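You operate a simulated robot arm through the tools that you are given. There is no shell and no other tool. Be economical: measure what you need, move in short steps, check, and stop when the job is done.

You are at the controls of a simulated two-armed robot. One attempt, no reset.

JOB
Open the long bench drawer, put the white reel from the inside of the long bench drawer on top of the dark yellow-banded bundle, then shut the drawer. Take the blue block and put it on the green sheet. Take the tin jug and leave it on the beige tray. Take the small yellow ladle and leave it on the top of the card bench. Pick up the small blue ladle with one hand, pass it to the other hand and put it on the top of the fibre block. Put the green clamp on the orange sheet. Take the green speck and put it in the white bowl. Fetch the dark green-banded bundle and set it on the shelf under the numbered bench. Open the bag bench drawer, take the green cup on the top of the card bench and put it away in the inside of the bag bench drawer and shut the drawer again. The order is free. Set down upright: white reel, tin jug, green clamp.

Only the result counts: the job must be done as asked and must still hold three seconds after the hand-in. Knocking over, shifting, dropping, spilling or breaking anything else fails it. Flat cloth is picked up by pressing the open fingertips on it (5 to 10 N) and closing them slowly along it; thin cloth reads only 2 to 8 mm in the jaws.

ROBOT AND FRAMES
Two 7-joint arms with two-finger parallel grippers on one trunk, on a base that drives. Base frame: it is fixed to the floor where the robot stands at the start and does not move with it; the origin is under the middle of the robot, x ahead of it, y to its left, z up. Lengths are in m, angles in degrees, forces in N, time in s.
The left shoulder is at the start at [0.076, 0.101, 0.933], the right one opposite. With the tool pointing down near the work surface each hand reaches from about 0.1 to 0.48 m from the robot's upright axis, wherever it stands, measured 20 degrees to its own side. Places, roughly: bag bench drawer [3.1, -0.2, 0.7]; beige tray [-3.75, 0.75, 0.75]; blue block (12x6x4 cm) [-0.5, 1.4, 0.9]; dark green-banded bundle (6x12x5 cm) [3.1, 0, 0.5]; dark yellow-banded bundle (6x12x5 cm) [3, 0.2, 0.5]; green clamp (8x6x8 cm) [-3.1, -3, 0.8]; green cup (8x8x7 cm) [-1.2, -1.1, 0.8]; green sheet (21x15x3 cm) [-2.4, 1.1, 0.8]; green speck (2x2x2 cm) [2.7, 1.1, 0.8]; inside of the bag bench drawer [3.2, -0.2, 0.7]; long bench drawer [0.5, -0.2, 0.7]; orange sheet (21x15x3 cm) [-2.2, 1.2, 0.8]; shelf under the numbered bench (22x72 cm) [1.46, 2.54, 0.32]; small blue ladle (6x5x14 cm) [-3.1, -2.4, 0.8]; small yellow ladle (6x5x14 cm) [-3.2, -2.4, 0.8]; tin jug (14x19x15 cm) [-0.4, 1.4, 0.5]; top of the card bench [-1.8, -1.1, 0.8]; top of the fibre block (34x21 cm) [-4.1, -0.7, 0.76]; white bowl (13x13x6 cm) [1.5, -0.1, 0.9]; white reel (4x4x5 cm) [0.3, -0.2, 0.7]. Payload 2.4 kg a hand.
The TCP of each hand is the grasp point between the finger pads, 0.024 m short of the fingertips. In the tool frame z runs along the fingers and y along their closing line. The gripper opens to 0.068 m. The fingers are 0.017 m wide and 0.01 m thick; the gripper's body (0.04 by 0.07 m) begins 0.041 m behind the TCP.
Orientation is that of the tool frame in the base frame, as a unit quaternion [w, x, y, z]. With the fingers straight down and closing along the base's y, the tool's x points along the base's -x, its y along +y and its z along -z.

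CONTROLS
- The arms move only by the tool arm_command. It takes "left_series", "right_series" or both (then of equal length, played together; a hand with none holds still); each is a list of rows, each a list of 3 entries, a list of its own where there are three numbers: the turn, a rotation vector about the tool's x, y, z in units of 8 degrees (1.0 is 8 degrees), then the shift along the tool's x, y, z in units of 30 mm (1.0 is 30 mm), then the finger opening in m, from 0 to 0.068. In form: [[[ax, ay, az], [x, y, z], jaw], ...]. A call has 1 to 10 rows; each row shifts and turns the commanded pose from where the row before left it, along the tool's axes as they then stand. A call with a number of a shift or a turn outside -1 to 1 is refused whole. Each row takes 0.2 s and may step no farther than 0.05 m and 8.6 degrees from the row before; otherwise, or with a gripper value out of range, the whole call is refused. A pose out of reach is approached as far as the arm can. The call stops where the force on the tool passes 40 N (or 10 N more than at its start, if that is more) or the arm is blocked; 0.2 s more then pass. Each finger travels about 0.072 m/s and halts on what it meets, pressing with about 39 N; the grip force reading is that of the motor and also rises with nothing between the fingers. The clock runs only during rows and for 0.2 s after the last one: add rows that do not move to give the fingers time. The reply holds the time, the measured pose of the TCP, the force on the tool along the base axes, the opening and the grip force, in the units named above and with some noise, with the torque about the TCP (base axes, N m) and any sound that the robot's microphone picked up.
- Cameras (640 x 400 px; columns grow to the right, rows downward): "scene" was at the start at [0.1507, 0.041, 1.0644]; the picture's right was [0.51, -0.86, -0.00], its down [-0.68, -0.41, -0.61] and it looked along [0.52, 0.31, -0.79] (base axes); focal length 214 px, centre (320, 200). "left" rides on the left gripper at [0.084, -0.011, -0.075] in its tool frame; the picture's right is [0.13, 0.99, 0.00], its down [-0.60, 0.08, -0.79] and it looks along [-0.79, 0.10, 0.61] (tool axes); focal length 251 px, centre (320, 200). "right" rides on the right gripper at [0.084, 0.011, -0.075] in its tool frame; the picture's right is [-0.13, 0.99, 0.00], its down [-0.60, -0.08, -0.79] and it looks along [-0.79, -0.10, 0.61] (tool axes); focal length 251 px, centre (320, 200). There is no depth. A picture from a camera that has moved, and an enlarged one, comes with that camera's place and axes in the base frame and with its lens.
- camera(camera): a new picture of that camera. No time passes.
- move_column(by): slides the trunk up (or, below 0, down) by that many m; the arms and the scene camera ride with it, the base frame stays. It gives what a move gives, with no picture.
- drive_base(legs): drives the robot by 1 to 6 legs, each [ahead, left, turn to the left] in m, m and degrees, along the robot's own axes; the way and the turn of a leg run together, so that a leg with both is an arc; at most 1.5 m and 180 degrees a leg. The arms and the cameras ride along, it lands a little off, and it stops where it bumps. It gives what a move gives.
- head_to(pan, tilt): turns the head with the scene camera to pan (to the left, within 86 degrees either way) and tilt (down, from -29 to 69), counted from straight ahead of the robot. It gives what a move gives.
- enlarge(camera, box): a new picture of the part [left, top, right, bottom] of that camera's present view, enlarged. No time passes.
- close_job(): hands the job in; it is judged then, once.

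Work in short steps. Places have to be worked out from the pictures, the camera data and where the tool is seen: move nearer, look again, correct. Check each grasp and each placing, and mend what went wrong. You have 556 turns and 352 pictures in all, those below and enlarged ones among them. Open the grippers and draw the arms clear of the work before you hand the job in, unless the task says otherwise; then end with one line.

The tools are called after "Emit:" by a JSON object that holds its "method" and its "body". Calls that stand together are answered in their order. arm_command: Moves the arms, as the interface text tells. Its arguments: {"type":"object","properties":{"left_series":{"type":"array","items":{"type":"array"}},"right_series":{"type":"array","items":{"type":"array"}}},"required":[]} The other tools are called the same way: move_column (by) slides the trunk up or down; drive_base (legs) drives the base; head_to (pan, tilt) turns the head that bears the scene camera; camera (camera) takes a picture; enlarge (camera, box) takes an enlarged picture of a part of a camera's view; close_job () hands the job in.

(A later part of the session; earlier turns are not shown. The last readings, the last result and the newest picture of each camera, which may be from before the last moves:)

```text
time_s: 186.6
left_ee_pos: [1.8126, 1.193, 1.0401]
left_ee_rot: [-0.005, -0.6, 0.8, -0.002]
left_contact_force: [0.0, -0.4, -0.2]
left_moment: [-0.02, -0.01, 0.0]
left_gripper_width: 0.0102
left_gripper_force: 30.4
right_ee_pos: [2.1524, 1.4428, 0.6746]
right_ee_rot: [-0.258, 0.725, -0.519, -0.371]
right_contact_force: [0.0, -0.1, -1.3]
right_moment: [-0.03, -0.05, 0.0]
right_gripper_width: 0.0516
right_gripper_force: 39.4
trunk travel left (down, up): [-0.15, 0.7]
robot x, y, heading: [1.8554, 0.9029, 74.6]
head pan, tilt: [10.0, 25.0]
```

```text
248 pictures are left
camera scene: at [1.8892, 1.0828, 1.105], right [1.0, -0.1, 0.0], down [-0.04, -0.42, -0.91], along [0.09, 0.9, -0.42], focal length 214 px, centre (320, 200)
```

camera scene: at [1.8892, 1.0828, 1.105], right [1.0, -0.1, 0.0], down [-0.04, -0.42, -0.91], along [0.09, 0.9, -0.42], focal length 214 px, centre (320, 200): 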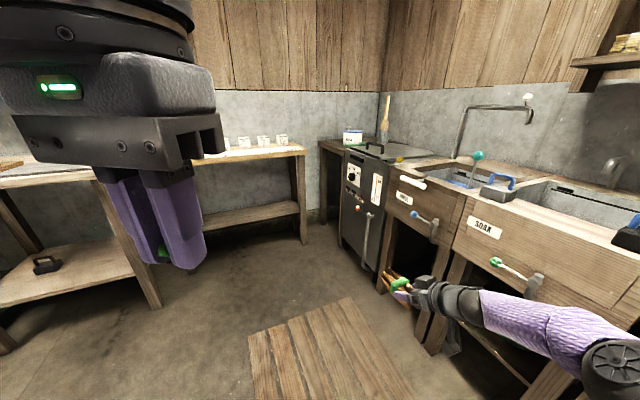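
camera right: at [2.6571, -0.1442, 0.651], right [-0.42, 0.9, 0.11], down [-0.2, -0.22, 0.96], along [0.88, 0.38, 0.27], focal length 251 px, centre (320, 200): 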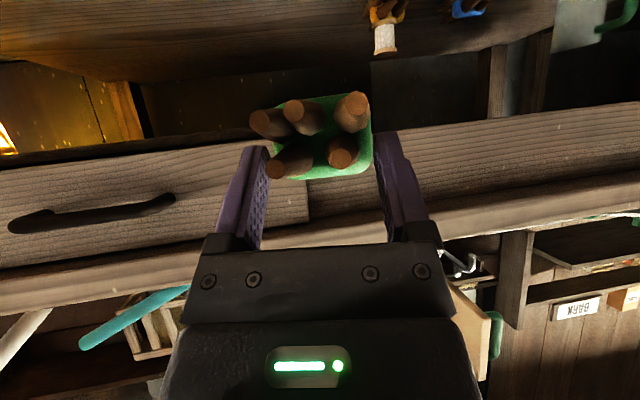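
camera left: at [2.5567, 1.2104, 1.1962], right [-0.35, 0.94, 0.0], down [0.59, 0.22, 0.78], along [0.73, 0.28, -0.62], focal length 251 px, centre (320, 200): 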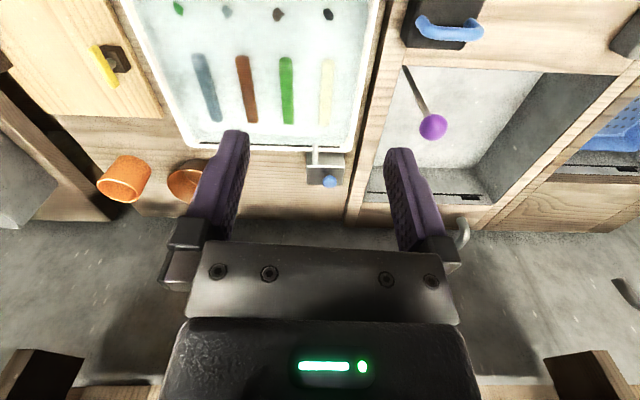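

The numbered bench with its low shelf is ahead-left. I test how low the arm can go with the trunk fully down here over free floor.

Emit:
{"method": "move_column", "body": {"by": -0.15}}

Emit:
{"method": "arm_command", "body": {"right_series": [[[0, 0, 0], [0.8, 0, 0.6], 0.03], [[0, 0, 0], [0.8, 0, 0.6], 0.03], [[0, 0, 0], [0.8, 0, 0.6], 0.03], [[0, 0, 0], [0.8, 0, 0.6], 0.03], [[0, 0, 0], [0.8, 0, 0.6], 0.03]]}}

```text
time_s: 188.4
left_ee_pos: [1.8123, 1.1933, 0.8919]
left_ee_rot: [-0.004, -0.6, 0.8, -0.002]
left_contact_force: [-0.2, -0.1, -0.3]
left_moment: [0.0, -0.02, 0.01]
left_gripper_width: 0.0102
left_gripper_force: 31.2
right_ee_pos: [2.1508, 1.4438, 0.5256]
right_ee_rot: [-0.259, 0.725, -0.519, -0.371]
right_contact_force: [-0.7, -0.4, -1.1]
right_moment: [-0.03, -0.04, -0.01]
right_gripper_width: 0.0516
right_gripper_force: 38.7
trunk travel left (down, up): [0.0, 0.85]
robot x, y, heading: [1.8559, 0.9043, 74.2]
head pan, tilt: [10.0, 25.0]
```

```text
time_s: 189.6
left_ee_pos: [1.8117, 1.1935, 0.8897]
left_ee_rot: [-0.004, -0.6, 0.8, -0.003]
left_contact_force: [-0.3, -0.2, -0.2]
left_moment: [0.03, 0.02, -0.02]
left_gripper_width: 0.0098
left_gripper_force: 31.7
right_ee_pos: [2.148, 1.4429, 0.4154]
right_ee_rot: [-0.258, 0.726, -0.519, -0.371]
right_contact_force: [-0.2, 0.7, -1.3]
right_moment: [-0.05, -0.01, -0.01]
right_gripper_width: 0.0517
right_gripper_force: 39.3
right hand out of reach, approached as far as the arm can: row 4, 5
trunk travel left (down, up): [0.0, 0.85]
robot x, y, heading: [1.859, 0.9029, 74.6]
head pan, tilt: [10.0, 25.0]
```

z=0.415 reached; I retract a bit and go lower.

Emit:
{"method": "arm_command", "body": {"right_series": [[[0, 0, 0], [0.842, 0, -0.21], 0.03], [[0, 0, 0], [0.842, 0, -0.21], 0.03], [[0, 0, 0], [0.842, 0, -0.21], 0.03]]}}

```text
time_s: 190.4
left_ee_pos: [1.8112, 1.1935, 0.8902]
left_ee_rot: [-0.005, -0.601, 0.8, -0.004]
left_contact_force: [0.2, 0.5, 1.1]
left_moment: [-0.01, 0.0, 0.04]
left_gripper_width: 0.0106
left_gripper_force: 31.5
right_ee_pos: [2.1688, 1.3875, 0.3646]
right_ee_rot: [-0.258, 0.726, -0.519, -0.371]
right_contact_force: [0.1, -1.2, -1.7]
right_moment: [-0.04, -0.03, -0.04]
right_gripper_width: 0.0513
right_gripper_force: 39.2
trunk travel left (down, up): [0.0, 0.85]
robot x, y, heading: [1.859, 0.903, 74.5]
head pan, tilt: [10.0, 25.0]
```

z=0.365 is reachable at this pose. I raise slightly with the trunk and drive to the numbered bench.

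Emit:
{"method": "move_column", "body": {"by": 0.08}}

Emit:
{"method": "drive_base", "body": {"legs": [[0, 0.758, 0], [0.6, 0, 0]]}}

Emit:
{"method": "head_to", "body": {"pan": 5, "tilt": 35}}

Emit:
{"method": "camera", "body": {"camera": "scene"}}

Emit:
{"method": "camera", "body": {"camera": "right"}}

```text
time_s: 191.6
left_ee_pos: [1.8123, 1.1928, 0.97]
left_ee_rot: [-0.004, -0.6, 0.8, -0.003]
left_contact_force: [-0.3, 0.0, 0.5]
left_moment: [0.0, 0.01, 0.04]
left_gripper_width: 0.0103
left_gripper_force: 30.9
right_ee_pos: [2.1709, 1.3989, 0.4836]
right_ee_rot: [-0.291, 0.719, -0.502, -0.384]
right_contact_force: [0.1, 0.1, -0.7]
right_moment: [-0.08, 0.0, -0.03]
right_gripper_width: 0.0512
right_gripper_force: 38.7
trunk travel left (down, up): [-0.08, 0.77]
robot x, y, heading: [1.852, 0.9042, 74.7]
head pan, tilt: [10.0, 25.0]
```

```text
time_s: 198.7
left_ee_pos: [1.2427, 1.9798, 0.9707]
left_ee_rot: [-0.004, -0.603, 0.798, -0.003]
left_contact_force: [0.1, -0.1, -0.9]
left_moment: [-0.01, 0.0, 0.04]
left_gripper_width: 0.0102
left_gripper_force: 31.5
right_ee_pos: [1.6011, 2.1876, 0.4836]
right_ee_rot: [-0.29, 0.721, -0.499, -0.383]
right_contact_force: [-0.6, -0.7, -1.2]
right_moment: [-0.06, -0.01, 0.02]
right_gripper_width: 0.0513
right_gripper_force: 38.8
trunk travel left (down, up): [-0.08, 0.77]
robot x, y, heading: [1.2886, 1.6913, 74.9]
head pan, tilt: [10.0, 25.0]
```

```text
time_s: 199.4
left_ee_pos: [1.242, 1.9787, 0.9694]
left_ee_rot: [-0.004, -0.602, 0.798, -0.003]
left_contact_force: [0.7, -0.4, 0.2]
left_moment: [-0.02, 0.02, 0.01]
left_gripper_width: 0.0101
left_gripper_force: 31.2
right_ee_pos: [1.6009, 2.1873, 0.4831]
right_ee_rot: [-0.291, 0.72, -0.5, -0.384]
right_contact_force: [0.0, 0.2, -1.6]
right_moment: [-0.03, -0.03, 0.02]
right_gripper_width: 0.0516
right_gripper_force: 39.1
trunk travel left (down, up): [-0.08, 0.77]
robot x, y, heading: [1.2865, 1.6903, 74.6]
head pan, tilt: [5.0, 35.0]
```

```text
247 pictures are left
camera scene: at [1.3337, 1.886, 1.017], right [0.98, -0.18, 0.0], down [-0.1, -0.56, -0.82], along [0.14, 0.81, -0.57], focal length 214 px, centre (320, 200)
```

scene: 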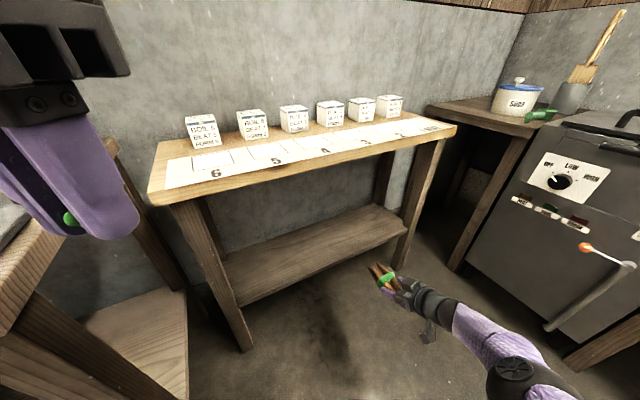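

```text
246 pictures are left
camera right: at [1.6293, 2.0822, 0.4521], right [-0.96, -0.27, 0.07], down [0.16, -0.31, 0.94], along [-0.23, 0.91, 0.34], focal length 251 px, centre (320, 200)
```

right: 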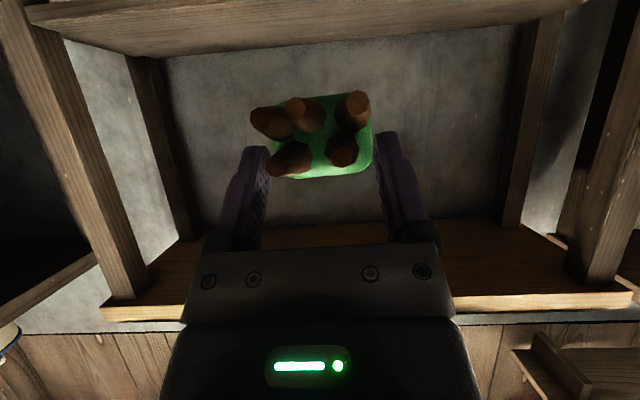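

The shelf front edge runs from (1.14, 2.32) to (1.84, 2.51). I level the bundle (pitch +4.5°), lower to z 0.447, and drive toward it, keeping clear of the left bench.

Emit:
{"method": "arm_command", "body": {"right_series": [[[0, 0.56, 0], [0, 0, 0], 0.03], [[0, 0, 0], [0.5, 0, 0.35], 0.03], [[0, 0, 0], [0.5, 0, 0.35], 0.03], [[0, 0, 0], [0, 0, 0], 0.03]]}}

Emit:
{"method": "drive_base", "body": {"legs": [[0.2, 0.036, 0]]}}

Emit:
{"method": "camera", "body": {"camera": "scene"}}

Emit:
{"method": "camera", "body": {"camera": "right"}}

```text
time_s: 200.4
left_ee_pos: [1.2423, 1.9791, 0.9712]
left_ee_rot: [-0.005, -0.602, 0.799, -0.003]
left_contact_force: [-0.3, -0.5, 0.4]
left_moment: [0.01, -0.02, 0.05]
left_gripper_width: 0.0102
left_gripper_force: 31.1
right_ee_pos: [1.6001, 2.1864, 0.4756]
right_ee_rot: [-0.271, 0.735, -0.511, -0.355]
right_contact_force: [-0.6, -0.5, -0.8]
right_moment: [-0.04, 0.01, 0.03]
right_gripper_width: 0.0513
right_gripper_force: 39.0
right hand out of reach, approached as far as the arm can: row 2, 3
trunk travel left (down, up): [-0.08, 0.77]
robot x, y, heading: [1.2887, 1.6888, 74.8]
head pan, tilt: [5.0, 35.0]
```

```text
time_s: 202.0
left_ee_pos: [1.2588, 2.1806, 0.9699]
left_ee_rot: [-0.003, -0.602, 0.799, -0.002]
left_contact_force: [1.3, -0.2, -0.5]
left_moment: [0.01, -0.03, 0.01]
left_gripper_width: 0.0105
left_gripper_force: 30.9
right_ee_pos: [1.6195, 2.3865, 0.4753]
right_ee_rot: [-0.27, 0.735, -0.511, -0.356]
right_contact_force: [-0.4, 0.5, -1.4]
right_moment: [-0.04, -0.03, 0.0]
right_gripper_width: 0.0513
right_gripper_force: 39.7
trunk travel left (down, up): [-0.08, 0.77]
robot x, y, heading: [1.3049, 1.8932, 74.9]
head pan, tilt: [5.0, 35.0]
```

```text
245 pictures are left
camera scene: at [1.3513, 2.0872, 1.017], right [0.98, -0.18, 0.0], down [-0.1, -0.56, -0.82], along [0.15, 0.81, -0.57], focal length 214 px, centre (320, 200)
```

scene: 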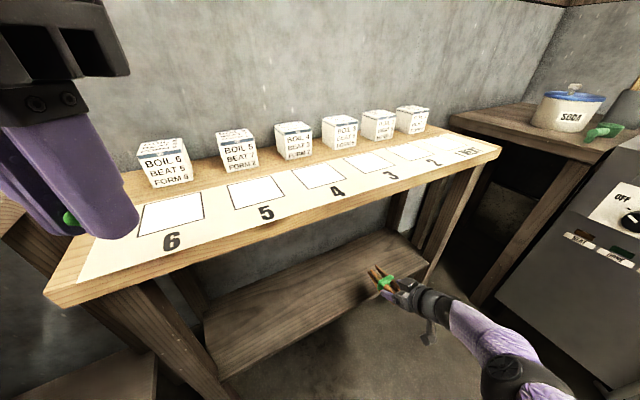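

```text
244 pictures are left
camera right: at [1.6466, 2.2791, 0.4531], right [-0.96, -0.26, 0.07], down [0.13, -0.24, 0.96], along [-0.23, 0.94, 0.26], focal length 251 px, centre (320, 200)
```

right: 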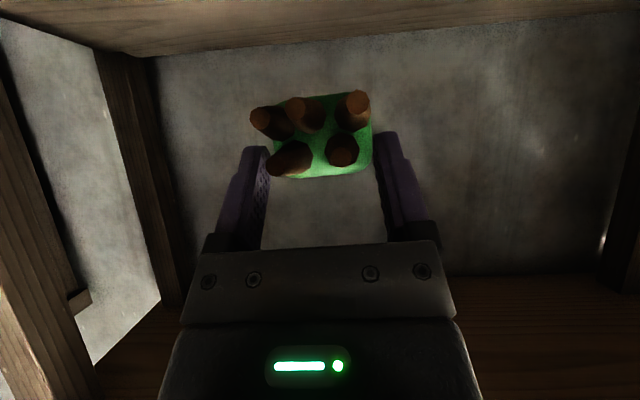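

Good line-up; 12 cm more in.

Emit:
{"method": "drive_base", "body": {"legs": [[0.117, 0.022, 0]]}}

Emit:
{"method": "camera", "body": {"camera": "scene"}}

Emit:
{"method": "camera", "body": {"camera": "right"}}

```text
time_s: 203.2
left_ee_pos: [1.2704, 2.2995, 0.9702]
left_ee_rot: [-0.005, -0.602, 0.799, -0.003]
left_contact_force: [0.1, -1.1, -0.3]
left_moment: [0.02, -0.04, 0.03]
left_gripper_width: 0.0104
left_gripper_force: 31.5
right_ee_pos: [1.6294, 2.5065, 0.4756]
right_ee_rot: [-0.27, 0.735, -0.511, -0.355]
right_contact_force: [0.7, 1.1, -1.6]
right_moment: [0.01, 0.01, -0.01]
right_gripper_width: 0.0513
right_gripper_force: 38.8
trunk travel left (down, up): [-0.08, 0.77]
robot x, y, heading: [1.316, 2.0119, 74.6]
head pan, tilt: [5.0, 35.0]
```

```text
243 pictures are left
camera scene: at [1.3611, 2.2068, 1.017], right [0.98, -0.18, 0.0], down [-0.1, -0.56, -0.82], along [0.15, 0.81, -0.57], focal length 214 px, centre (320, 200)
```

scene: 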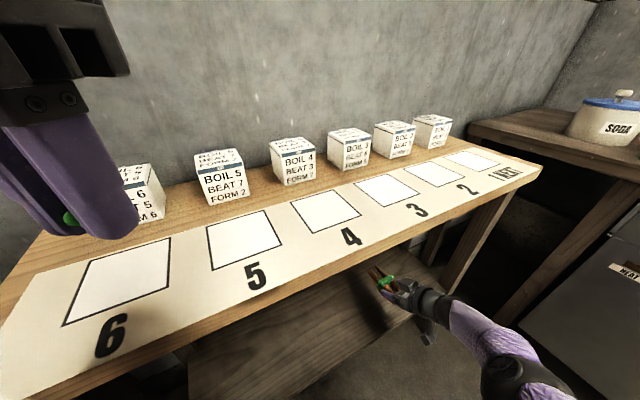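

```text
242 pictures are left
camera right: at [1.6565, 2.3987, 0.4531], right [-0.96, -0.26, 0.07], down [0.13, -0.24, 0.96], along [-0.23, 0.94, 0.26], focal length 251 px, centre (320, 200)
```

right: 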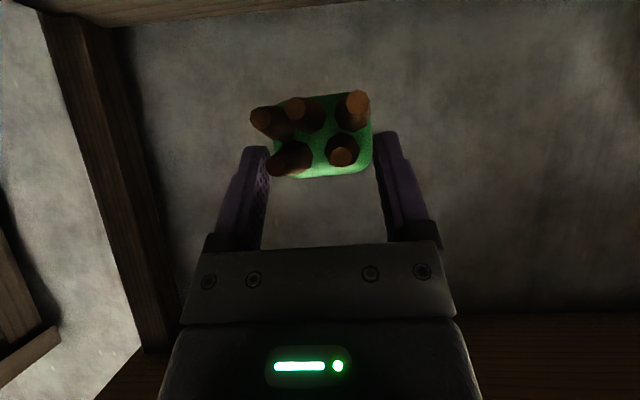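

The bundle is over the shelf. I lower the trunk 8 cm.

Emit:
{"method": "move_column", "body": {"by": -0.08}}

Emit:
{"method": "camera", "body": {"camera": "right"}}

Emit:
{"method": "camera", "body": {"camera": "scene"}}

```text
time_s: 204.4
left_ee_pos: [1.2687, 2.3007, 0.8897]
left_ee_rot: [-0.004, -0.602, 0.798, -0.002]
left_contact_force: [-0.6, 0.1, 0.1]
left_moment: [-0.02, 0.02, -0.03]
left_gripper_width: 0.0102
left_gripper_force: 31.4
right_ee_pos: [1.6283, 2.5057, 0.3957]
right_ee_rot: [-0.271, 0.735, -0.511, -0.355]
right_contact_force: [0.9, -0.3, -0.8]
right_moment: [0.0, -0.02, -0.01]
right_gripper_width: 0.0516
right_gripper_force: 39.3
trunk travel left (down, up): [0.0, 0.85]
robot x, y, heading: [1.3132, 2.0132, 75.0]
head pan, tilt: [5.0, 35.0]
```

```text
241 pictures are left
camera right: at [1.6567, 2.3988, 0.3733], right [-0.96, -0.26, 0.07], down [0.13, -0.24, 0.96], along [-0.23, 0.94, 0.27], focal length 251 px, centre (320, 200)
```

right: 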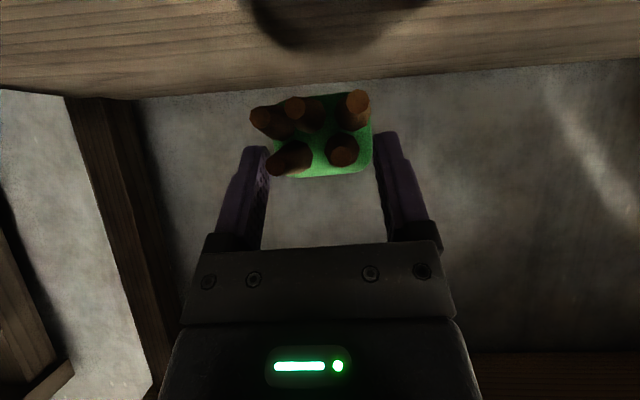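

```text
240 pictures are left
camera scene: at [1.3689, 2.2354, 0.9331], right [0.98, -0.18, 0.0], down [-0.1, -0.56, -0.82], along [0.15, 0.81, -0.57], focal length 214 px, centre (320, 200)
```

scene: 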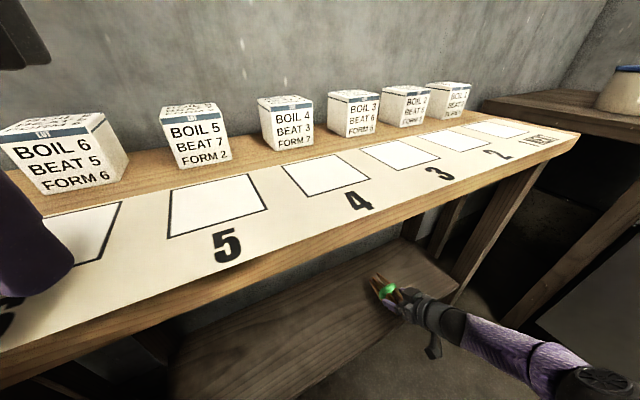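

I lower the hand to contact with the shelf.

Emit:
{"method": "arm_command", "body": {"right_series": [[[0, 0, 0], [0.27, 0, 0.2], 0.03], [[0, 0, 0], [0.27, 0, 0.2], 0.03], [[0, 0, 0], [0.13, 0, 0.1], 0.03], [[0, 0, 0], [0, 0, 0], 0.03]]}}

```text
time_s: 205.4
left_ee_pos: [1.2695, 2.2999, 0.8906]
left_ee_rot: [-0.004, -0.602, 0.799, -0.003]
left_contact_force: [-0.3, -0.4, 0.3]
left_moment: [-0.03, -0.02, 0.02]
left_gripper_width: 0.0101
left_gripper_force: 31.8
right_ee_pos: [1.6287, 2.5061, 0.3714]
right_ee_rot: [-0.271, 0.734, -0.511, -0.355]
right_contact_force: [-0.3, -0.4, -1.3]
right_moment: [-0.01, 0.0, 0.02]
right_gripper_width: 0.0516
right_gripper_force: 39.0
trunk travel left (down, up): [0.0, 0.85]
robot x, y, heading: [1.3171, 2.0117, 74.9]
head pan, tilt: [5.0, 35.0]
```

Emit:
{"method": "arm_command", "body": {"right_series": [[[0, 0, 0], [0.11, 0, 0.08], 0.03], [[0, 0, 0], [0.11, 0, 0.08], 0.03], [[0, 0, 0], [0.11, 0, 0.08], 0.03], [[0, 0, 0], [0.11, 0, 0.08], 0.03], [[0, 0, 0], [0, 0, 0], 0.03]]}}

Emit:
{"method": "camera", "body": {"camera": "right"}}

```text
time_s: 206.6
left_ee_pos: [1.2693, 2.3003, 0.8897]
left_ee_rot: [-0.004, -0.602, 0.799, -0.003]
left_contact_force: [-0.3, 0.2, -0.3]
left_moment: [0.01, 0.01, 0.02]
left_gripper_width: 0.0102
left_gripper_force: 31.9
right_ee_pos: [1.6295, 2.5067, 0.371]
right_ee_rot: [-0.271, 0.735, -0.511, -0.354]
right_contact_force: [0.3, 0.3, -1.5]
right_moment: [-0.04, -0.03, -0.02]
right_gripper_width: 0.0513
right_gripper_force: 38.9
right hand out of reach, approached as far as the arm can: row 1, 2, 3, 4
trunk travel left (down, up): [0.0, 0.85]
robot x, y, heading: [1.3167, 2.0133, 74.8]
head pan, tilt: [5.0, 35.0]
```

```text
239 pictures are left
camera right: at [1.6574, 2.3987, 0.3481], right [-0.96, -0.26, 0.07], down [0.13, -0.24, 0.96], along [-0.23, 0.94, 0.26], focal length 251 px, centre (320, 200)
```

right: 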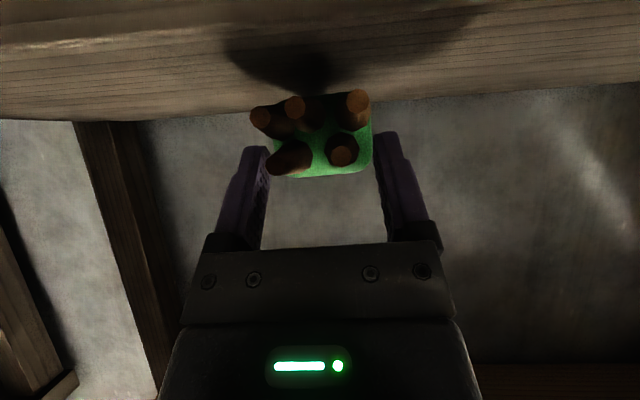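

Slightly out of reach; retract arm 3 cm and move base forward 3 cm, then lower again.

Emit:
{"method": "arm_command", "body": {"right_series": [[[0, 0, 0], [0.6, 0, -0.8], 0.03], [[0, 0, 0], [0, 0, 0], 0.03]]}}

Emit:
{"method": "drive_base", "body": {"legs": [[0.026, 0.014, 0]]}}

Emit:
{"method": "arm_command", "body": {"right_series": [[[0, 0, 0], [0.08, 0, 0.06], 0.03], [[0, 0, 0], [0.08, 0, 0.06], 0.03], [[0, 0, 0], [0.08, 0, 0.06], 0.03], [[0, 0, 0], [0.08, 0, 0.06], 0.03], [[0, 0, 0], [0, 0, 0], 0.03]]}}

```text
time_s: 207.2
left_ee_pos: [1.2715, 2.2996, 0.8903]
left_ee_rot: [-0.004, -0.602, 0.798, -0.003]
left_contact_force: [0.5, 0.2, 0.2]
left_moment: [0.03, 0.01, -0.04]
left_gripper_width: 0.0104
left_gripper_force: 31.3
right_ee_pos: [1.6405, 2.4773, 0.3689]
right_ee_rot: [-0.271, 0.734, -0.511, -0.354]
right_contact_force: [-1.3, -0.7, -1.5]
right_moment: [-0.03, -0.02, 0.0]
right_gripper_width: 0.0517
right_gripper_force: 39.2
trunk travel left (down, up): [0.0, 0.85]
robot x, y, heading: [1.3154, 2.0083, 74.8]
head pan, tilt: [5.0, 35.0]
```

```text
time_s: 208.0
left_ee_pos: [1.2625, 2.3285, 0.8901]
left_ee_rot: [-0.005, -0.602, 0.798, -0.002]
left_contact_force: [0.0, -1.0, 0.5]
left_moment: [-0.02, 0.01, -0.01]
left_gripper_width: 0.0104
left_gripper_force: 31.2
right_ee_pos: [1.6327, 2.5078, 0.3707]
right_ee_rot: [-0.27, 0.735, -0.511, -0.355]
right_contact_force: [-0.3, 0.2, -1.1]
right_moment: [-0.01, -0.02, -0.01]
right_gripper_width: 0.0513
right_gripper_force: 39.0
trunk travel left (down, up): [0.0, 0.85]
robot x, y, heading: [1.3119, 2.0413, 75.0]
head pan, tilt: [5.0, 35.0]
```

```text
time_s: 209.2
left_ee_pos: [1.2624, 2.3271, 0.8916]
left_ee_rot: [-0.002, -0.602, 0.799, -0.003]
left_contact_force: [0.1, 0.1, 0.2]
left_moment: [-0.01, 0.01, 0.01]
left_gripper_width: 0.0103
left_gripper_force: 31.4
right_ee_pos: [1.6334, 2.5081, 0.3617]
right_ee_rot: [-0.273, 0.733, -0.511, -0.355]
right_contact_force: [4.8, 5.4, 30.0]
right_moment: [-0.85, 0.32, 0.0]
right_gripper_width: 0.0517
right_gripper_force: 38.4
trunk travel left (down, up): [0.0, 0.85]
robot x, y, heading: [1.3123, 2.0381, 74.9]
head pan, tilt: [5.0, 35.0]
```

Contact with the shelf at 30 N. I ease up a hair and open the fingers.

Emit:
{"method": "arm_command", "body": {"right_series": [[[0, 0, 0], [-0.05, 0, -0.04], 0.03], [[0, 0, 0], [0, 0, 0], 0.052], [[0, 0, 0], [0, 0, 0], 0.056], [[0, 0, 0], [0, 0, 0], 0.062], [[0, 0, 0], [0, 0, 0], 0.068], [[0, 0, 0], [0, 0, 0], 0.068]]}}

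Emit:
{"method": "camera", "body": {"camera": "right"}}

```text
time_s: 210.6
left_ee_pos: [1.2622, 2.3292, 0.8898]
left_ee_rot: [-0.005, -0.602, 0.799, -0.003]
left_contact_force: [0.7, 0.2, 0.3]
left_moment: [0.01, -0.01, 0.01]
left_gripper_width: 0.0101
left_gripper_force: 31.3
right_ee_pos: [1.6325, 2.507, 0.3609]
right_ee_rot: [-0.27, 0.735, -0.511, -0.354]
right_contact_force: [-0.2, 0.7, 0.1]
right_moment: [0.04, -0.03, -0.01]
right_gripper_width: 0.0678
right_gripper_force: 0.0
trunk travel left (down, up): [0.0, 0.85]
robot x, y, heading: [1.3107, 2.0446, 74.8]
head pan, tilt: [5.0, 35.0]
```

```text
238 pictures are left
camera right: at [1.6615, 2.3994, 0.338], right [-0.96, -0.26, 0.07], down [0.13, -0.24, 0.96], along [-0.23, 0.94, 0.26], focal length 251 px, centre (320, 200)
```

right: 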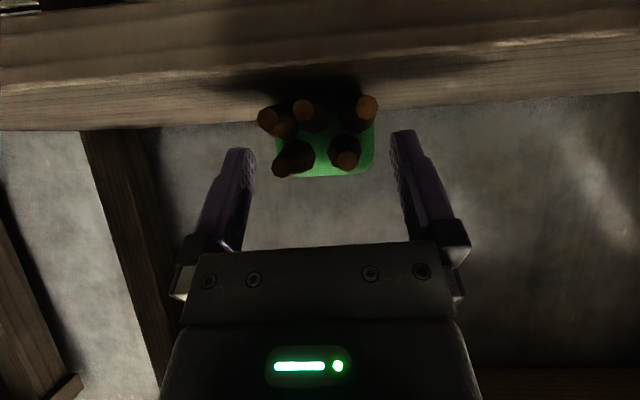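

Released on the shelf. I back straight out and check.

Emit:
{"method": "drive_base", "body": {"legs": [[-0.21, -0.13, 0]]}}

Emit:
{"method": "camera", "body": {"camera": "scene"}}

Emit:
{"method": "camera", "body": {"camera": "right"}}

```text
time_s: 212.4
left_ee_pos: [1.3327, 2.0904, 0.8896]
left_ee_rot: [-0.005, -0.602, 0.798, -0.002]
left_contact_force: [-0.5, 0.4, -0.3]
left_moment: [0.02, 0.03, -0.02]
left_gripper_width: 0.0104
left_gripper_force: 31.8
right_ee_pos: [1.7025, 2.2682, 0.3611]
right_ee_rot: [-0.27, 0.735, -0.51, -0.355]
right_contact_force: [1.0, 0.6, 0.0]
right_moment: [0.0, -0.02, -0.03]
right_gripper_width: 0.068
right_gripper_force: 0.0
trunk travel left (down, up): [0.0, 0.85]
robot x, y, heading: [1.3827, 1.8065, 74.7]
head pan, tilt: [5.0, 35.0]
```

```text
237 pictures are left
camera scene: at [1.4316, 2.0265, 0.9331], right [0.98, -0.18, 0.0], down [-0.1, -0.56, -0.82], along [0.14, 0.81, -0.57], focal length 214 px, centre (320, 200)
```

scene: 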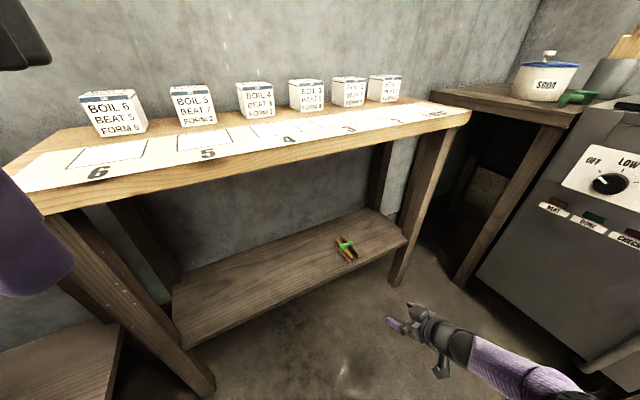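

```text
236 pictures are left
camera right: at [1.7308, 2.1619, 0.338], right [-0.96, -0.26, 0.07], down [0.13, -0.24, 0.96], along [-0.23, 0.94, 0.26], focal length 251 px, centre (320, 200)
```

right: 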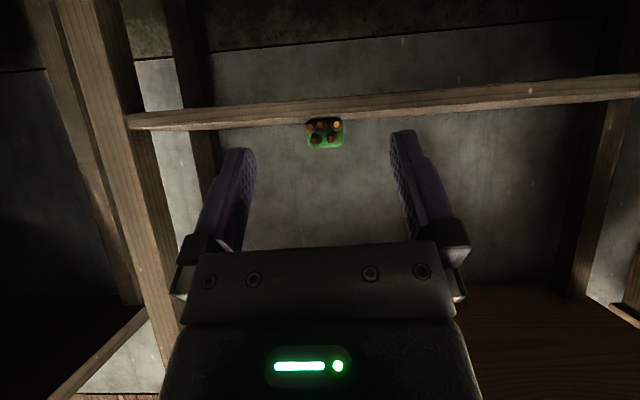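

The bundle sits on the shelf. I raise the trunk and bring the right hand back to vertical.

Emit:
{"method": "move_column", "body": {"by": 0.35}}

Emit:
{"method": "arm_command", "body": {"right_series": [[[0, 0.94, 0], [0, 0, -0.8], 0.068], [[0, 0.94, 0], [0, 0, -0.8], 0.068], [[0, 0.94, 0], [0, 0, -0.8], 0.068], [[0, 0.94, 0], [0, 0, -0.8], 0.068], [[0, 0.94, 0], [0, 0, -0.8], 0.068], [[0, 0.94, 0], [0, 0, -0.8], 0.068], [[0, 0.96, 0], [0, 0, -0.8], 0.068]]}}

Emit:
{"method": "arm_command", "body": {"right_series": [[[0, 0, 1], [0, 0, -0.9], 0.068], [[0, 0, 1], [0, 0, -0.9], 0.068], [[0, 0, 1], [0, 0, -0.9], 0.068], [[0, 0, 1], [0, 0, -0.9], 0.068]]}}

```text
time_s: 215.9
left_ee_pos: [1.3331, 2.0907, 1.2401]
left_ee_rot: [-0.005, -0.602, 0.798, -0.003]
left_contact_force: [0.4, -0.2, -1.0]
left_moment: [0.02, 0.0, 0.02]
left_gripper_width: 0.0103
left_gripper_force: 31.2
right_ee_pos: [1.7122, 2.3, 0.8449]
right_ee_rot: [-0.38, 0.706, -0.451, -0.392]
right_contact_force: [-0.5, 0.5, -0.7]
right_moment: [0.02, 0.02, -0.01]
right_gripper_width: 0.068
right_gripper_force: 0.0
trunk travel left (down, up): [-0.35, 0.5]
robot x, y, heading: [1.3809, 1.8019, 74.8]
head pan, tilt: [5.0, 35.0]
```

```text
time_s: 217.5
left_ee_pos: [1.3326, 2.0907, 1.2397]
left_ee_rot: [-0.005, -0.601, 0.799, -0.002]
left_contact_force: [0.4, -1.2, -0.1]
left_moment: [-0.01, -0.01, 0.03]
left_gripper_width: 0.0101
left_gripper_force: 30.9
right_ee_pos: [1.7209, 2.248, 0.8787]
right_ee_rot: [-0.294, 0.764, -0.51, -0.264]
right_contact_force: [0.0, 0.6, 0.7]
right_moment: [0.04, 0.01, -0.04]
right_gripper_width: 0.068
right_gripper_force: 0.2
right hand out of reach, approached as far as the arm can: row 3, 4, 5, 6, 7
trunk travel left (down, up): [-0.35, 0.5]
robot x, y, heading: [1.3793, 1.8059, 75.0]
head pan, tilt: [5.0, 35.0]
```

```text
time_s: 218.5
left_ee_pos: [1.3324, 2.0912, 1.241]
left_ee_rot: [-0.004, -0.601, 0.799, -0.002]
left_contact_force: [-0.9, 0.8, -0.2]
left_moment: [0.02, 0.01, 0.02]
left_gripper_width: 0.0105
left_gripper_force: 31.4
right_ee_pos: [1.7313, 2.1699, 0.9521]
right_ee_rot: [0.209, -0.594, 0.701, 0.333]
right_contact_force: [-0.2, 0.0, 0.0]
right_moment: [0.0, 0.0, 0.01]
right_gripper_width: 0.0679
right_gripper_force: 0.1
trunk travel left (down, up): [-0.35, 0.5]
robot x, y, heading: [1.3828, 1.8073, 74.6]
head pan, tilt: [5.0, 35.0]
```

The hand still needs about 47° of rotation to be vertical; I apply it along the computed axis.

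Emit:
{"method": "arm_command", "body": {"right_series": [[[0.338, 0.91, 0.109], [0, 0, 0], 0.068], [[0.338, 0.91, 0.109], [0, 0, 0], 0.068], [[0.338, 0.91, 0.109], [0, 0, 0], 0.068], [[0.338, 0.91, 0.109], [0, 0, 0], 0.068], [[0.338, 0.91, 0.109], [0, 0, 0], 0.068], [[0.338, 0.91, 0.109], [0, 0, 0], 0.068]]}}

Emit:
{"method": "camera", "body": {"camera": "scene"}}

```text
time_s: 219.9
left_ee_pos: [1.3323, 2.0915, 1.2403]
left_ee_rot: [-0.004, -0.601, 0.799, -0.003]
left_contact_force: [0.2, -0.6, -0.6]
left_moment: [-0.02, -0.01, 0.0]
left_gripper_width: 0.0101
left_gripper_force: 31.3
right_ee_pos: [1.7333, 2.1698, 0.9517]
right_ee_rot: [-0.001, -0.609, 0.793, -0.002]
right_contact_force: [-0.6, 0.1, -0.2]
right_moment: [0.0, 0.03, 0.01]
right_gripper_width: 0.0681
right_gripper_force: 0.0
trunk travel left (down, up): [-0.35, 0.5]
robot x, y, heading: [1.3819, 1.8004, 74.8]
head pan, tilt: [5.0, 35.0]
```

```text
235 pictures are left
camera scene: at [1.4055, 1.9305, 1.2927], right [0.98, -0.18, 0.0], down [-0.1, -0.56, -0.82], along [0.14, 0.81, -0.57], focal length 214 px, centre (320, 200)
```

scene: 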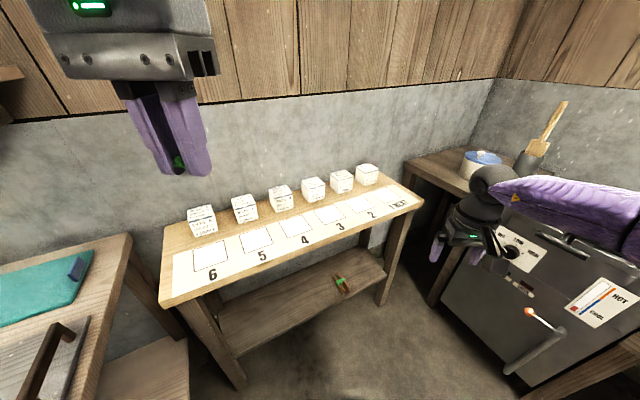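

All good. I retract the right hand and travel to the east end of the long bench to find the white bowl.

Emit:
{"method": "arm_command", "body": {"right_series": [[[0, 0, 0], [0.9, 0.5, -0.5], 0.068], [[0, 0, 0], [0.9, 0.5, -0.5], 0.068], [[0, 0, 0], [0.9, 0.5, -0.5], 0.068], [[0, 0, 0], [0.9, 0.5, -0.5], 0.068]]}}

Emit:
{"method": "drive_base", "body": {"legs": [[-0.5, 0, 0], [0, 0, 123.5], [-0.467, 0.968, 0]]}}

Emit:
{"method": "head_to", "body": {"pan": 20, "tilt": 35}}

Emit:
{"method": "camera", "body": {"camera": "scene"}}

```text
time_s: 220.9
left_ee_pos: [1.3318, 2.0902, 1.2402]
left_ee_rot: [-0.004, -0.602, 0.799, -0.004]
left_contact_force: [-0.2, 0.0, 0.5]
left_moment: [0.02, -0.01, 0.03]
left_gripper_width: 0.0104
left_gripper_force: 31.2
right_ee_pos: [1.6445, 2.0806, 1.0118]
right_ee_rot: [0.001, -0.609, 0.793, -0.001]
right_contact_force: [0.6, 0.1, 0.1]
right_moment: [0.0, 0.03, -0.02]
right_gripper_width: 0.068
right_gripper_force: 0.0
trunk travel left (down, up): [-0.35, 0.5]
robot x, y, heading: [1.3805, 1.8004, 74.9]
head pan, tilt: [5.0, 35.0]
```

```text
time_s: 234.1
left_ee_pos: [1.7928, 0.3598, 1.2407]
left_ee_rot: [-0.001, 0.987, 0.158, 0.004]
left_contact_force: [0.5, -0.6, 0.6]
left_moment: [0.0, 0.02, -0.01]
left_gripper_width: 0.0103
left_gripper_force: 30.9
right_ee_pos: [1.6255, 0.6232, 1.0116]
right_ee_rot: [-0.001, 0.986, 0.166, 0.001]
right_contact_force: [-0.3, 0.5, -0.7]
right_moment: [-0.02, 0.05, 0.01]
right_gripper_width: 0.0681
right_gripper_force: 0.1
trunk travel left (down, up): [-0.35, 0.5]
robot x, y, heading: [2.0022, 0.5626, -161.0]
head pan, tilt: [5.0, 35.0]
```

```text
time_s: 234.9
left_ee_pos: [1.793, 0.3597, 1.2406]
left_ee_rot: [0.0, 0.987, 0.158, 0.006]
left_contact_force: [0.5, -0.4, 1.2]
left_moment: [0.0, 0.01, 0.01]
left_gripper_width: 0.0105
left_gripper_force: 31.2
right_ee_pos: [1.6255, 0.623, 1.0118]
right_ee_rot: [-0.001, 0.986, 0.166, 0.001]
right_contact_force: [-0.8, 0.7, -0.1]
right_moment: [0.02, 0.0, 0.01]
right_gripper_width: 0.0679
right_gripper_force: 0.1
trunk travel left (down, up): [-0.35, 0.5]
robot x, y, heading: [2.0096, 0.5594, -161.0]
head pan, tilt: [20.0, 35.0]
```

```text
234 pictures are left
camera scene: at [1.8985, 0.4943, 1.2927], right [-0.63, 0.78, 0.0], down [0.45, 0.36, -0.82], along [-0.64, -0.51, -0.57], focal length 214 px, centre (320, 200)
```

scene: 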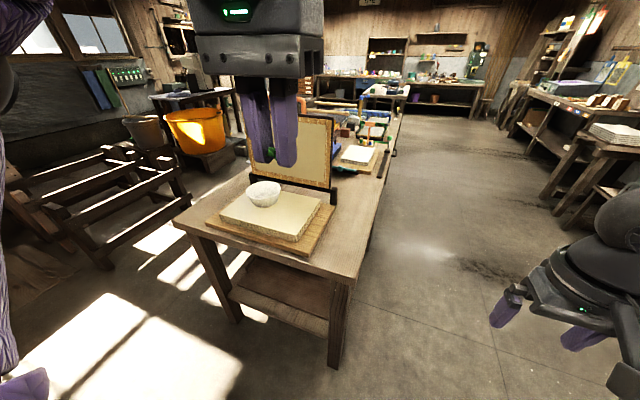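

The white bowl is on a slab at the bench's east end, near (1.52, -0.07). I move so it's ahead-left.

Emit:
{"method": "drive_base", "body": {"legs": [[0, 0.315, 0], [0.2, 0, 0]]}}

Emit:
{"method": "head_to", "body": {"pan": 10, "tilt": 50}}

Emit:
{"method": "camera", "body": {"camera": "scene"}}

Emit:
{"method": "camera", "body": {"camera": "left"}}

```text
time_s: 238.2
left_ee_pos: [1.7043, -0.0026, 1.2387]
left_ee_rot: [0.0, 0.988, 0.156, 0.006]
left_contact_force: [0.2, 0.8, -0.4]
left_moment: [0.01, -0.02, 0.06]
left_gripper_width: 0.0102
left_gripper_force: 31.4
right_ee_pos: [1.537, 0.2629, 1.0127]
right_ee_rot: [-0.001, 0.986, 0.167, 0.001]
right_contact_force: [-0.1, 0.2, -1.1]
right_moment: [-0.01, -0.03, 0.0]
right_gripper_width: 0.0677
right_gripper_force: 0.0
trunk travel left (down, up): [-0.35, 0.5]
robot x, y, heading: [1.9177, 0.2042, -161.0]
head pan, tilt: [20.0, 35.0]
```

```text
time_s: 238.9
left_ee_pos: [1.7054, -0.0024, 1.241]
left_ee_rot: [-0.001, 0.987, 0.158, 0.005]
left_contact_force: [-0.6, -1.2, 0.5]
left_moment: [-0.02, 0.0, -0.02]
left_gripper_width: 0.0102
left_gripper_force: 31.4
right_ee_pos: [1.5374, 0.2632, 1.0119]
right_ee_rot: [0.0, 0.986, 0.166, 0.0]
right_contact_force: [-0.7, -0.1, -0.3]
right_moment: [0.0, -0.02, 0.01]
right_gripper_width: 0.068
right_gripper_force: 0.1
trunk travel left (down, up): [-0.35, 0.5]
robot x, y, heading: [1.9119, 0.1982, -161.2]
head pan, tilt: [10.0, 50.0]
```

```text
233 pictures are left
camera scene: at [1.8121, 0.1515, 1.271], right [-0.48, 0.88, 0.0], down [0.67, 0.37, -0.64], along [-0.56, -0.31, -0.77], focal length 214 px, centre (320, 200)
```

scene: 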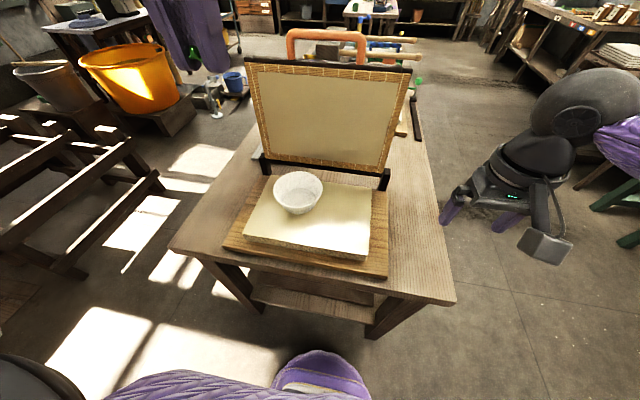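

```text
232 pictures are left
camera left: at [1.7809, 0.0363, 1.3162], right [0.43, -0.9, 0.0], down [-0.56, -0.26, 0.79], along [-0.71, -0.34, -0.62], focal length 251 px, centre (320, 200)
```

left: 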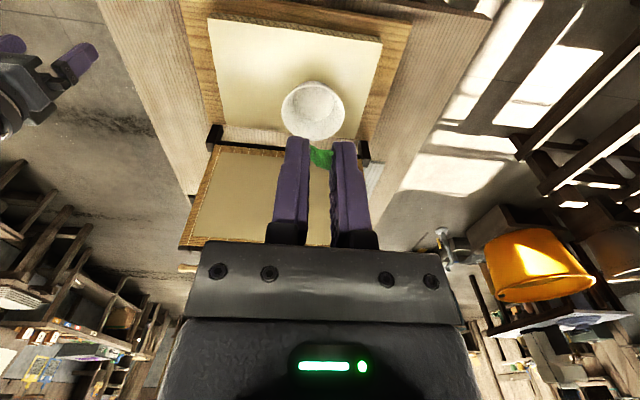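

Bowl centre ≈ (1.514, -0.077). I move the left hand over it at z≈1.04 and look again.

Emit:
{"method": "arm_command", "body": {"left_series": [[[0, 0, 0], [-0.93, 0.04, 0.95], 0.0], [[0, 0, 0], [-0.93, 0.04, 0.95], 0.0], [[0, 0, 0], [-0.93, 0.04, 0.95], 0.0], [[0, 0, 0], [-0.93, 0.04, 0.95], 0.0], [[0, 0, 0], [-0.93, 0.04, 0.95], 0.0], [[0, 0, 0], [-0.93, 0.04, 0.95], 0.0], [[0, 0, 0], [-0.93, 0.04, 0.95], 0.0]]}}

Emit:
{"method": "camera", "body": {"camera": "left"}}

Emit:
{"method": "enlarge", "body": {"camera": "scene", "box": [200, 80, 440, 260]}}

```text
time_s: 240.5
left_ee_pos: [1.522, -0.0683, 1.0389]
left_ee_rot: [0.001, 0.988, 0.157, 0.005]
left_contact_force: [0.3, -0.2, -0.6]
left_moment: [-0.01, 0.0, -0.02]
left_gripper_width: 0.0102
left_gripper_force: 31.2
right_ee_pos: [1.5374, 0.2622, 1.0124]
right_ee_rot: [-0.001, 0.986, 0.165, 0.0]
right_contact_force: [0.2, 0.1, -0.7]
right_moment: [0.01, 0.0, -0.02]
right_gripper_width: 0.0679
right_gripper_force: 0.1
trunk travel left (down, up): [-0.35, 0.5]
robot x, y, heading: [1.9158, 0.1948, -160.8]
head pan, tilt: [10.0, 50.0]
```

```text
231 pictures are left
camera left: at [1.5984, -0.0313, 1.115], right [0.43, -0.9, 0.0], down [-0.56, -0.26, 0.79], along [-0.71, -0.34, -0.62], focal length 251 px, centre (320, 200)
```

left: 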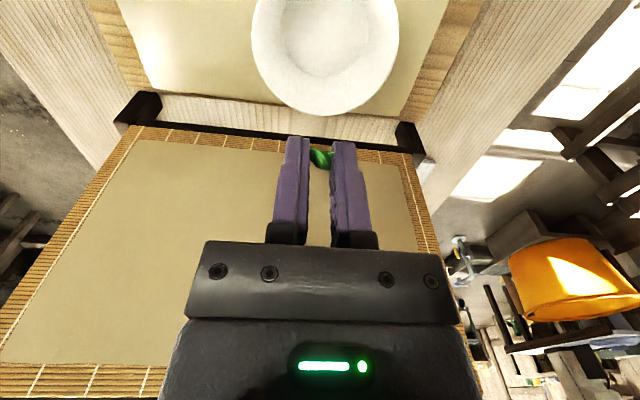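

```text
2.22 times, centred on (320, 170) of scene
camera zoom: at [1.8118, 0.1516, 1.271], right [-0.48, 0.88, 0.0], down [0.67, 0.37, -0.64], along [-0.56, -0.31, -0.77], focal length 477 px, centre (320, 267)
```

zoom: 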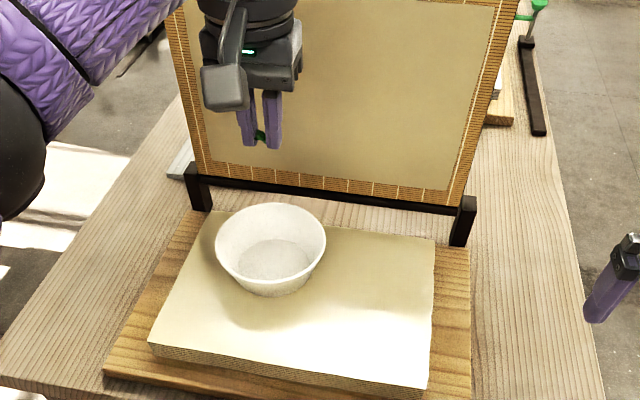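

Bowl rim centre ≈ (1.518, -0.075, 0.868). I lower the closed fingers into the bowl.

Emit:
{"method": "arm_command", "body": {"left_series": [[[0, 0, 0], [-0.2, 0.17, 0.9], 0.0], [[0, 0, 0], [0, 0, 1], 0.0], [[0, 0, 0], [0, 0, 1], 0.0], [[0, 0, 0], [0, 0, 1], 0.0], [[0, 0, 0], [0, 0, 0.9], 0.0], [[0, 0, 0], [0, 0, 0.7], 0.0]]}}

Emit:
{"method": "enlarge", "body": {"camera": "scene", "box": [200, 80, 440, 260]}}

Emit:
{"method": "camera", "body": {"camera": "left"}}

```text
time_s: 241.9
left_ee_pos: [1.521, -0.076, 0.8752]
left_ee_rot: [0.0, 0.988, 0.157, 0.004]
left_contact_force: [0.5, -1.1, 0.1]
left_moment: [0.03, 0.01, 0.02]
left_gripper_width: 0.0105
left_gripper_force: 31.4
right_ee_pos: [1.5371, 0.2624, 1.0128]
right_ee_rot: [-0.001, 0.986, 0.166, 0.0]
right_contact_force: [-0.8, 0.7, -0.1]
right_moment: [0.0, 0.02, -0.02]
right_gripper_width: 0.068
right_gripper_force: 0.2
trunk travel left (down, up): [-0.35, 0.5]
robot x, y, heading: [1.9197, 0.1975, -161.4]
head pan, tilt: [10.0, 50.0]
```

```text
2.22 times, centred on (320, 170) of scene
camera zoom: at [1.812, 0.1515, 1.271], right [-0.48, 0.88, 0.0], down [0.67, 0.37, -0.64], along [-0.56, -0.31, -0.77], focal length 477 px, centre (320, 267)
```

zoom: 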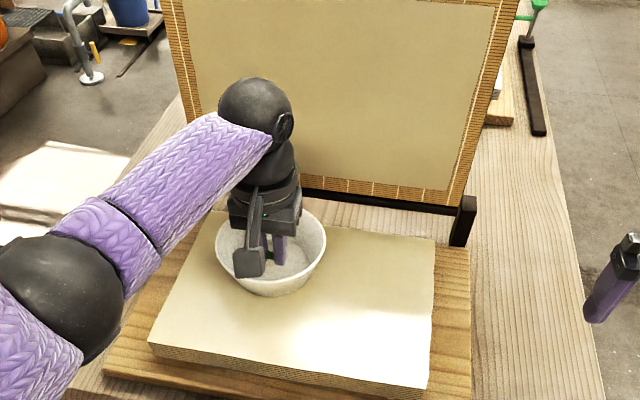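

```text
228 pictures are left
camera left: at [1.5972, -0.0379, 0.9503], right [0.43, -0.9, 0.0], down [-0.56, -0.26, 0.79], along [-0.71, -0.34, -0.62], focal length 251 px, centre (320, 200)
```

left: 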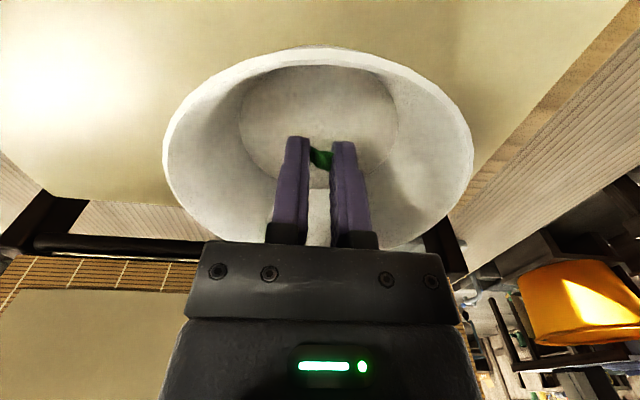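

The speck is inside the bowl area. I lower 1 cm more and open.

Emit:
{"method": "arm_command", "body": {"left_series": [[[0, 0, 0], [0, 0, 0.35], 0.0], [[0, 0, 0], [0, 0, 0], 0.015], [[0, 0, 0], [0, 0, 0], 0.03], [[0, 0, 0], [0, 0, 0], 0.03]]}}

Emit:
{"method": "arm_command", "body": {"left_series": [[[0, 0, 0], [0, 0, -1], 0.03], [[0, 0, 0], [0, 0, -1], 0.03], [[0, 0, 0], [0, 0, -1], 0.03], [[0, 0, 0], [0, 0, -1], 0.03], [[0, 0, 0], [0, 0, -1], 0.03]]}}

Emit:
{"method": "camera", "body": {"camera": "left"}}

```text
time_s: 242.9
left_ee_pos: [1.5218, -0.0767, 0.8644]
left_ee_rot: [0.0, 0.987, 0.158, 0.005]
left_contact_force: [-0.5, -0.3, -0.1]
left_moment: [0.05, 0.0, 0.02]
left_gripper_width: 0.0298
left_gripper_force: 0.0
right_ee_pos: [1.5379, 0.264, 1.0121]
right_ee_rot: [-0.001, 0.986, 0.167, -0.001]
right_contact_force: [-1.0, -0.3, 0.0]
right_moment: [-0.01, 0.0, 0.04]
right_gripper_width: 0.0682
right_gripper_force: 0.1
trunk travel left (down, up): [-0.35, 0.5]
robot x, y, heading: [1.9184, 0.2006, -161.2]
head pan, tilt: [10.0, 50.0]
```

```text
time_s: 244.1
left_ee_pos: [1.5209, -0.0781, 1.014]
left_ee_rot: [0.001, 0.988, 0.157, 0.005]
left_contact_force: [0.0, 0.6, 1.0]
left_moment: [0.0, 0.02, -0.02]
left_gripper_width: 0.0301
left_gripper_force: 0.0
right_ee_pos: [1.538, 0.2629, 1.0118]
right_ee_rot: [-0.001, 0.986, 0.166, -0.001]
right_contact_force: [0.7, 0.0, -0.5]
right_moment: [-0.04, -0.02, -0.02]
right_gripper_width: 0.068
right_gripper_force: 0.1
trunk travel left (down, up): [-0.35, 0.5]
robot x, y, heading: [1.9125, 0.1978, -161.0]
head pan, tilt: [10.0, 50.0]
```

```text
227 pictures are left
camera left: at [1.5963, -0.0397, 1.0895], right [0.43, -0.9, 0.0], down [-0.56, -0.26, 0.79], along [-0.71, -0.34, -0.62], focal length 251 px, centre (320, 200)
```

left: 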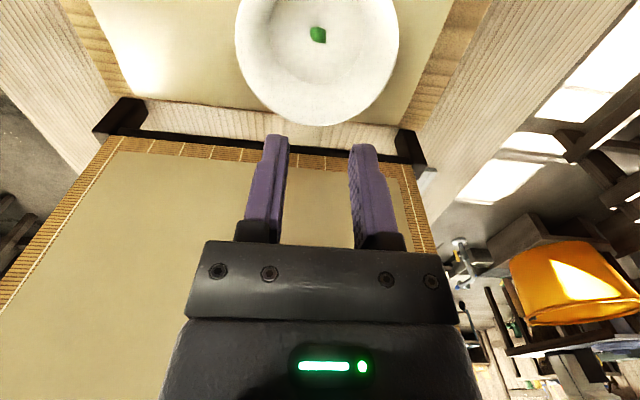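

The speck is in the bowl. I retract the left hand and travel west towards the blue block and jug.

Emit:
{"method": "arm_command", "body": {"left_series": [[[0, 0, 0], [0.9, 0, -0.9], 0.03], [[0, 0, 0], [0.9, 0, -0.9], 0.03], [[0, 0, 0], [0.9, 0, -0.5], 0.03], [[0, 0, 0], [0.9, 0, 0], 0.06], [[0, 0, 0], [0.9, 0, 0], 0.068]]}}

Emit:
{"method": "drive_base", "body": {"legs": [[-0.2, 0, 0], [0, -0.9, 0], [0, 0, -109], [0, 1.4, 0], [-0.1, 0.3, 0]]}}

Emit:
{"method": "head_to", "body": {"pan": 25, "tilt": 25}}

Emit:
{"method": "camera", "body": {"camera": "scene"}}

```text
time_s: 245.3
left_ee_pos: [1.6494, -0.0346, 1.0843]
left_ee_rot: [-0.001, 0.987, 0.158, 0.005]
left_contact_force: [0.5, 0.1, 0.0]
left_moment: [0.01, 0.04, 0.0]
left_gripper_width: 0.0679
left_gripper_force: 0.0
right_ee_pos: [1.5375, 0.2633, 1.0127]
right_ee_rot: [-0.001, 0.986, 0.167, 0.0]
right_contact_force: [0.3, 0.0, -0.3]
right_moment: [-0.01, -0.01, -0.02]
right_gripper_width: 0.0677
right_gripper_force: 0.1
trunk travel left (down, up): [-0.35, 0.5]
robot x, y, heading: [1.9198, 0.2007, -161.2]
head pan, tilt: [10.0, 50.0]
```

```text
time_s: 264.1
left_ee_pos: [-0.0065, 1.3474, 1.0843]
left_ee_rot: [-0.004, -0.703, 0.711, -0.004]
left_contact_force: [-0.1, 0.2, -0.1]
left_moment: [-0.01, -0.01, 0.0]
left_gripper_width: 0.0681
left_gripper_force: 0.1
right_ee_pos: [0.3111, 1.3558, 1.0113]
right_ee_rot: [-0.002, 0.709, -0.705, 0.0]
right_contact_force: [-0.9, 0.7, 0.2]
right_moment: [0.03, -0.01, -0.03]
right_gripper_width: 0.0681
right_gripper_force: 0.0
trunk travel left (down, up): [-0.35, 0.5]
robot x, y, heading: [0.1295, 1.0165, 89.9]
head pan, tilt: [10.0, 50.0]
```

```text
time_s: 265.0
left_ee_pos: [-0.007, 1.3472, 1.0843]
left_ee_rot: [-0.005, -0.703, 0.711, -0.003]
left_contact_force: [0.2, -0.3, 0.6]
left_moment: [0.02, 0.01, -0.01]
left_gripper_width: 0.0679
left_gripper_force: 0.1
right_ee_pos: [0.3102, 1.3546, 1.0116]
right_ee_rot: [0.0, 0.709, -0.705, 0.0]
right_contact_force: [-0.6, 0.3, -0.6]
right_moment: [0.02, 0.02, 0.01]
right_gripper_width: 0.0683
right_gripper_force: 0.1
trunk travel left (down, up): [-0.35, 0.5]
robot x, y, heading: [0.1263, 1.0153, 90.1]
head pan, tilt: [25.0, 25.0]
```

```text
226 pictures are left
camera scene: at [0.0886, 1.1427, 1.3084], right [0.91, 0.42, 0.0], down [0.18, -0.38, -0.91], along [-0.38, 0.82, -0.42], focal length 214 px, centre (320, 200)
```

scene: 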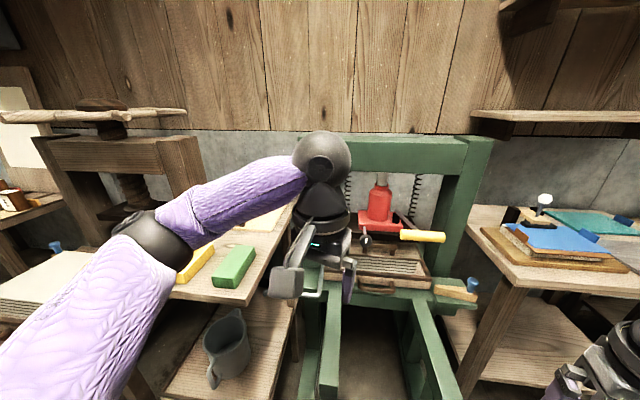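

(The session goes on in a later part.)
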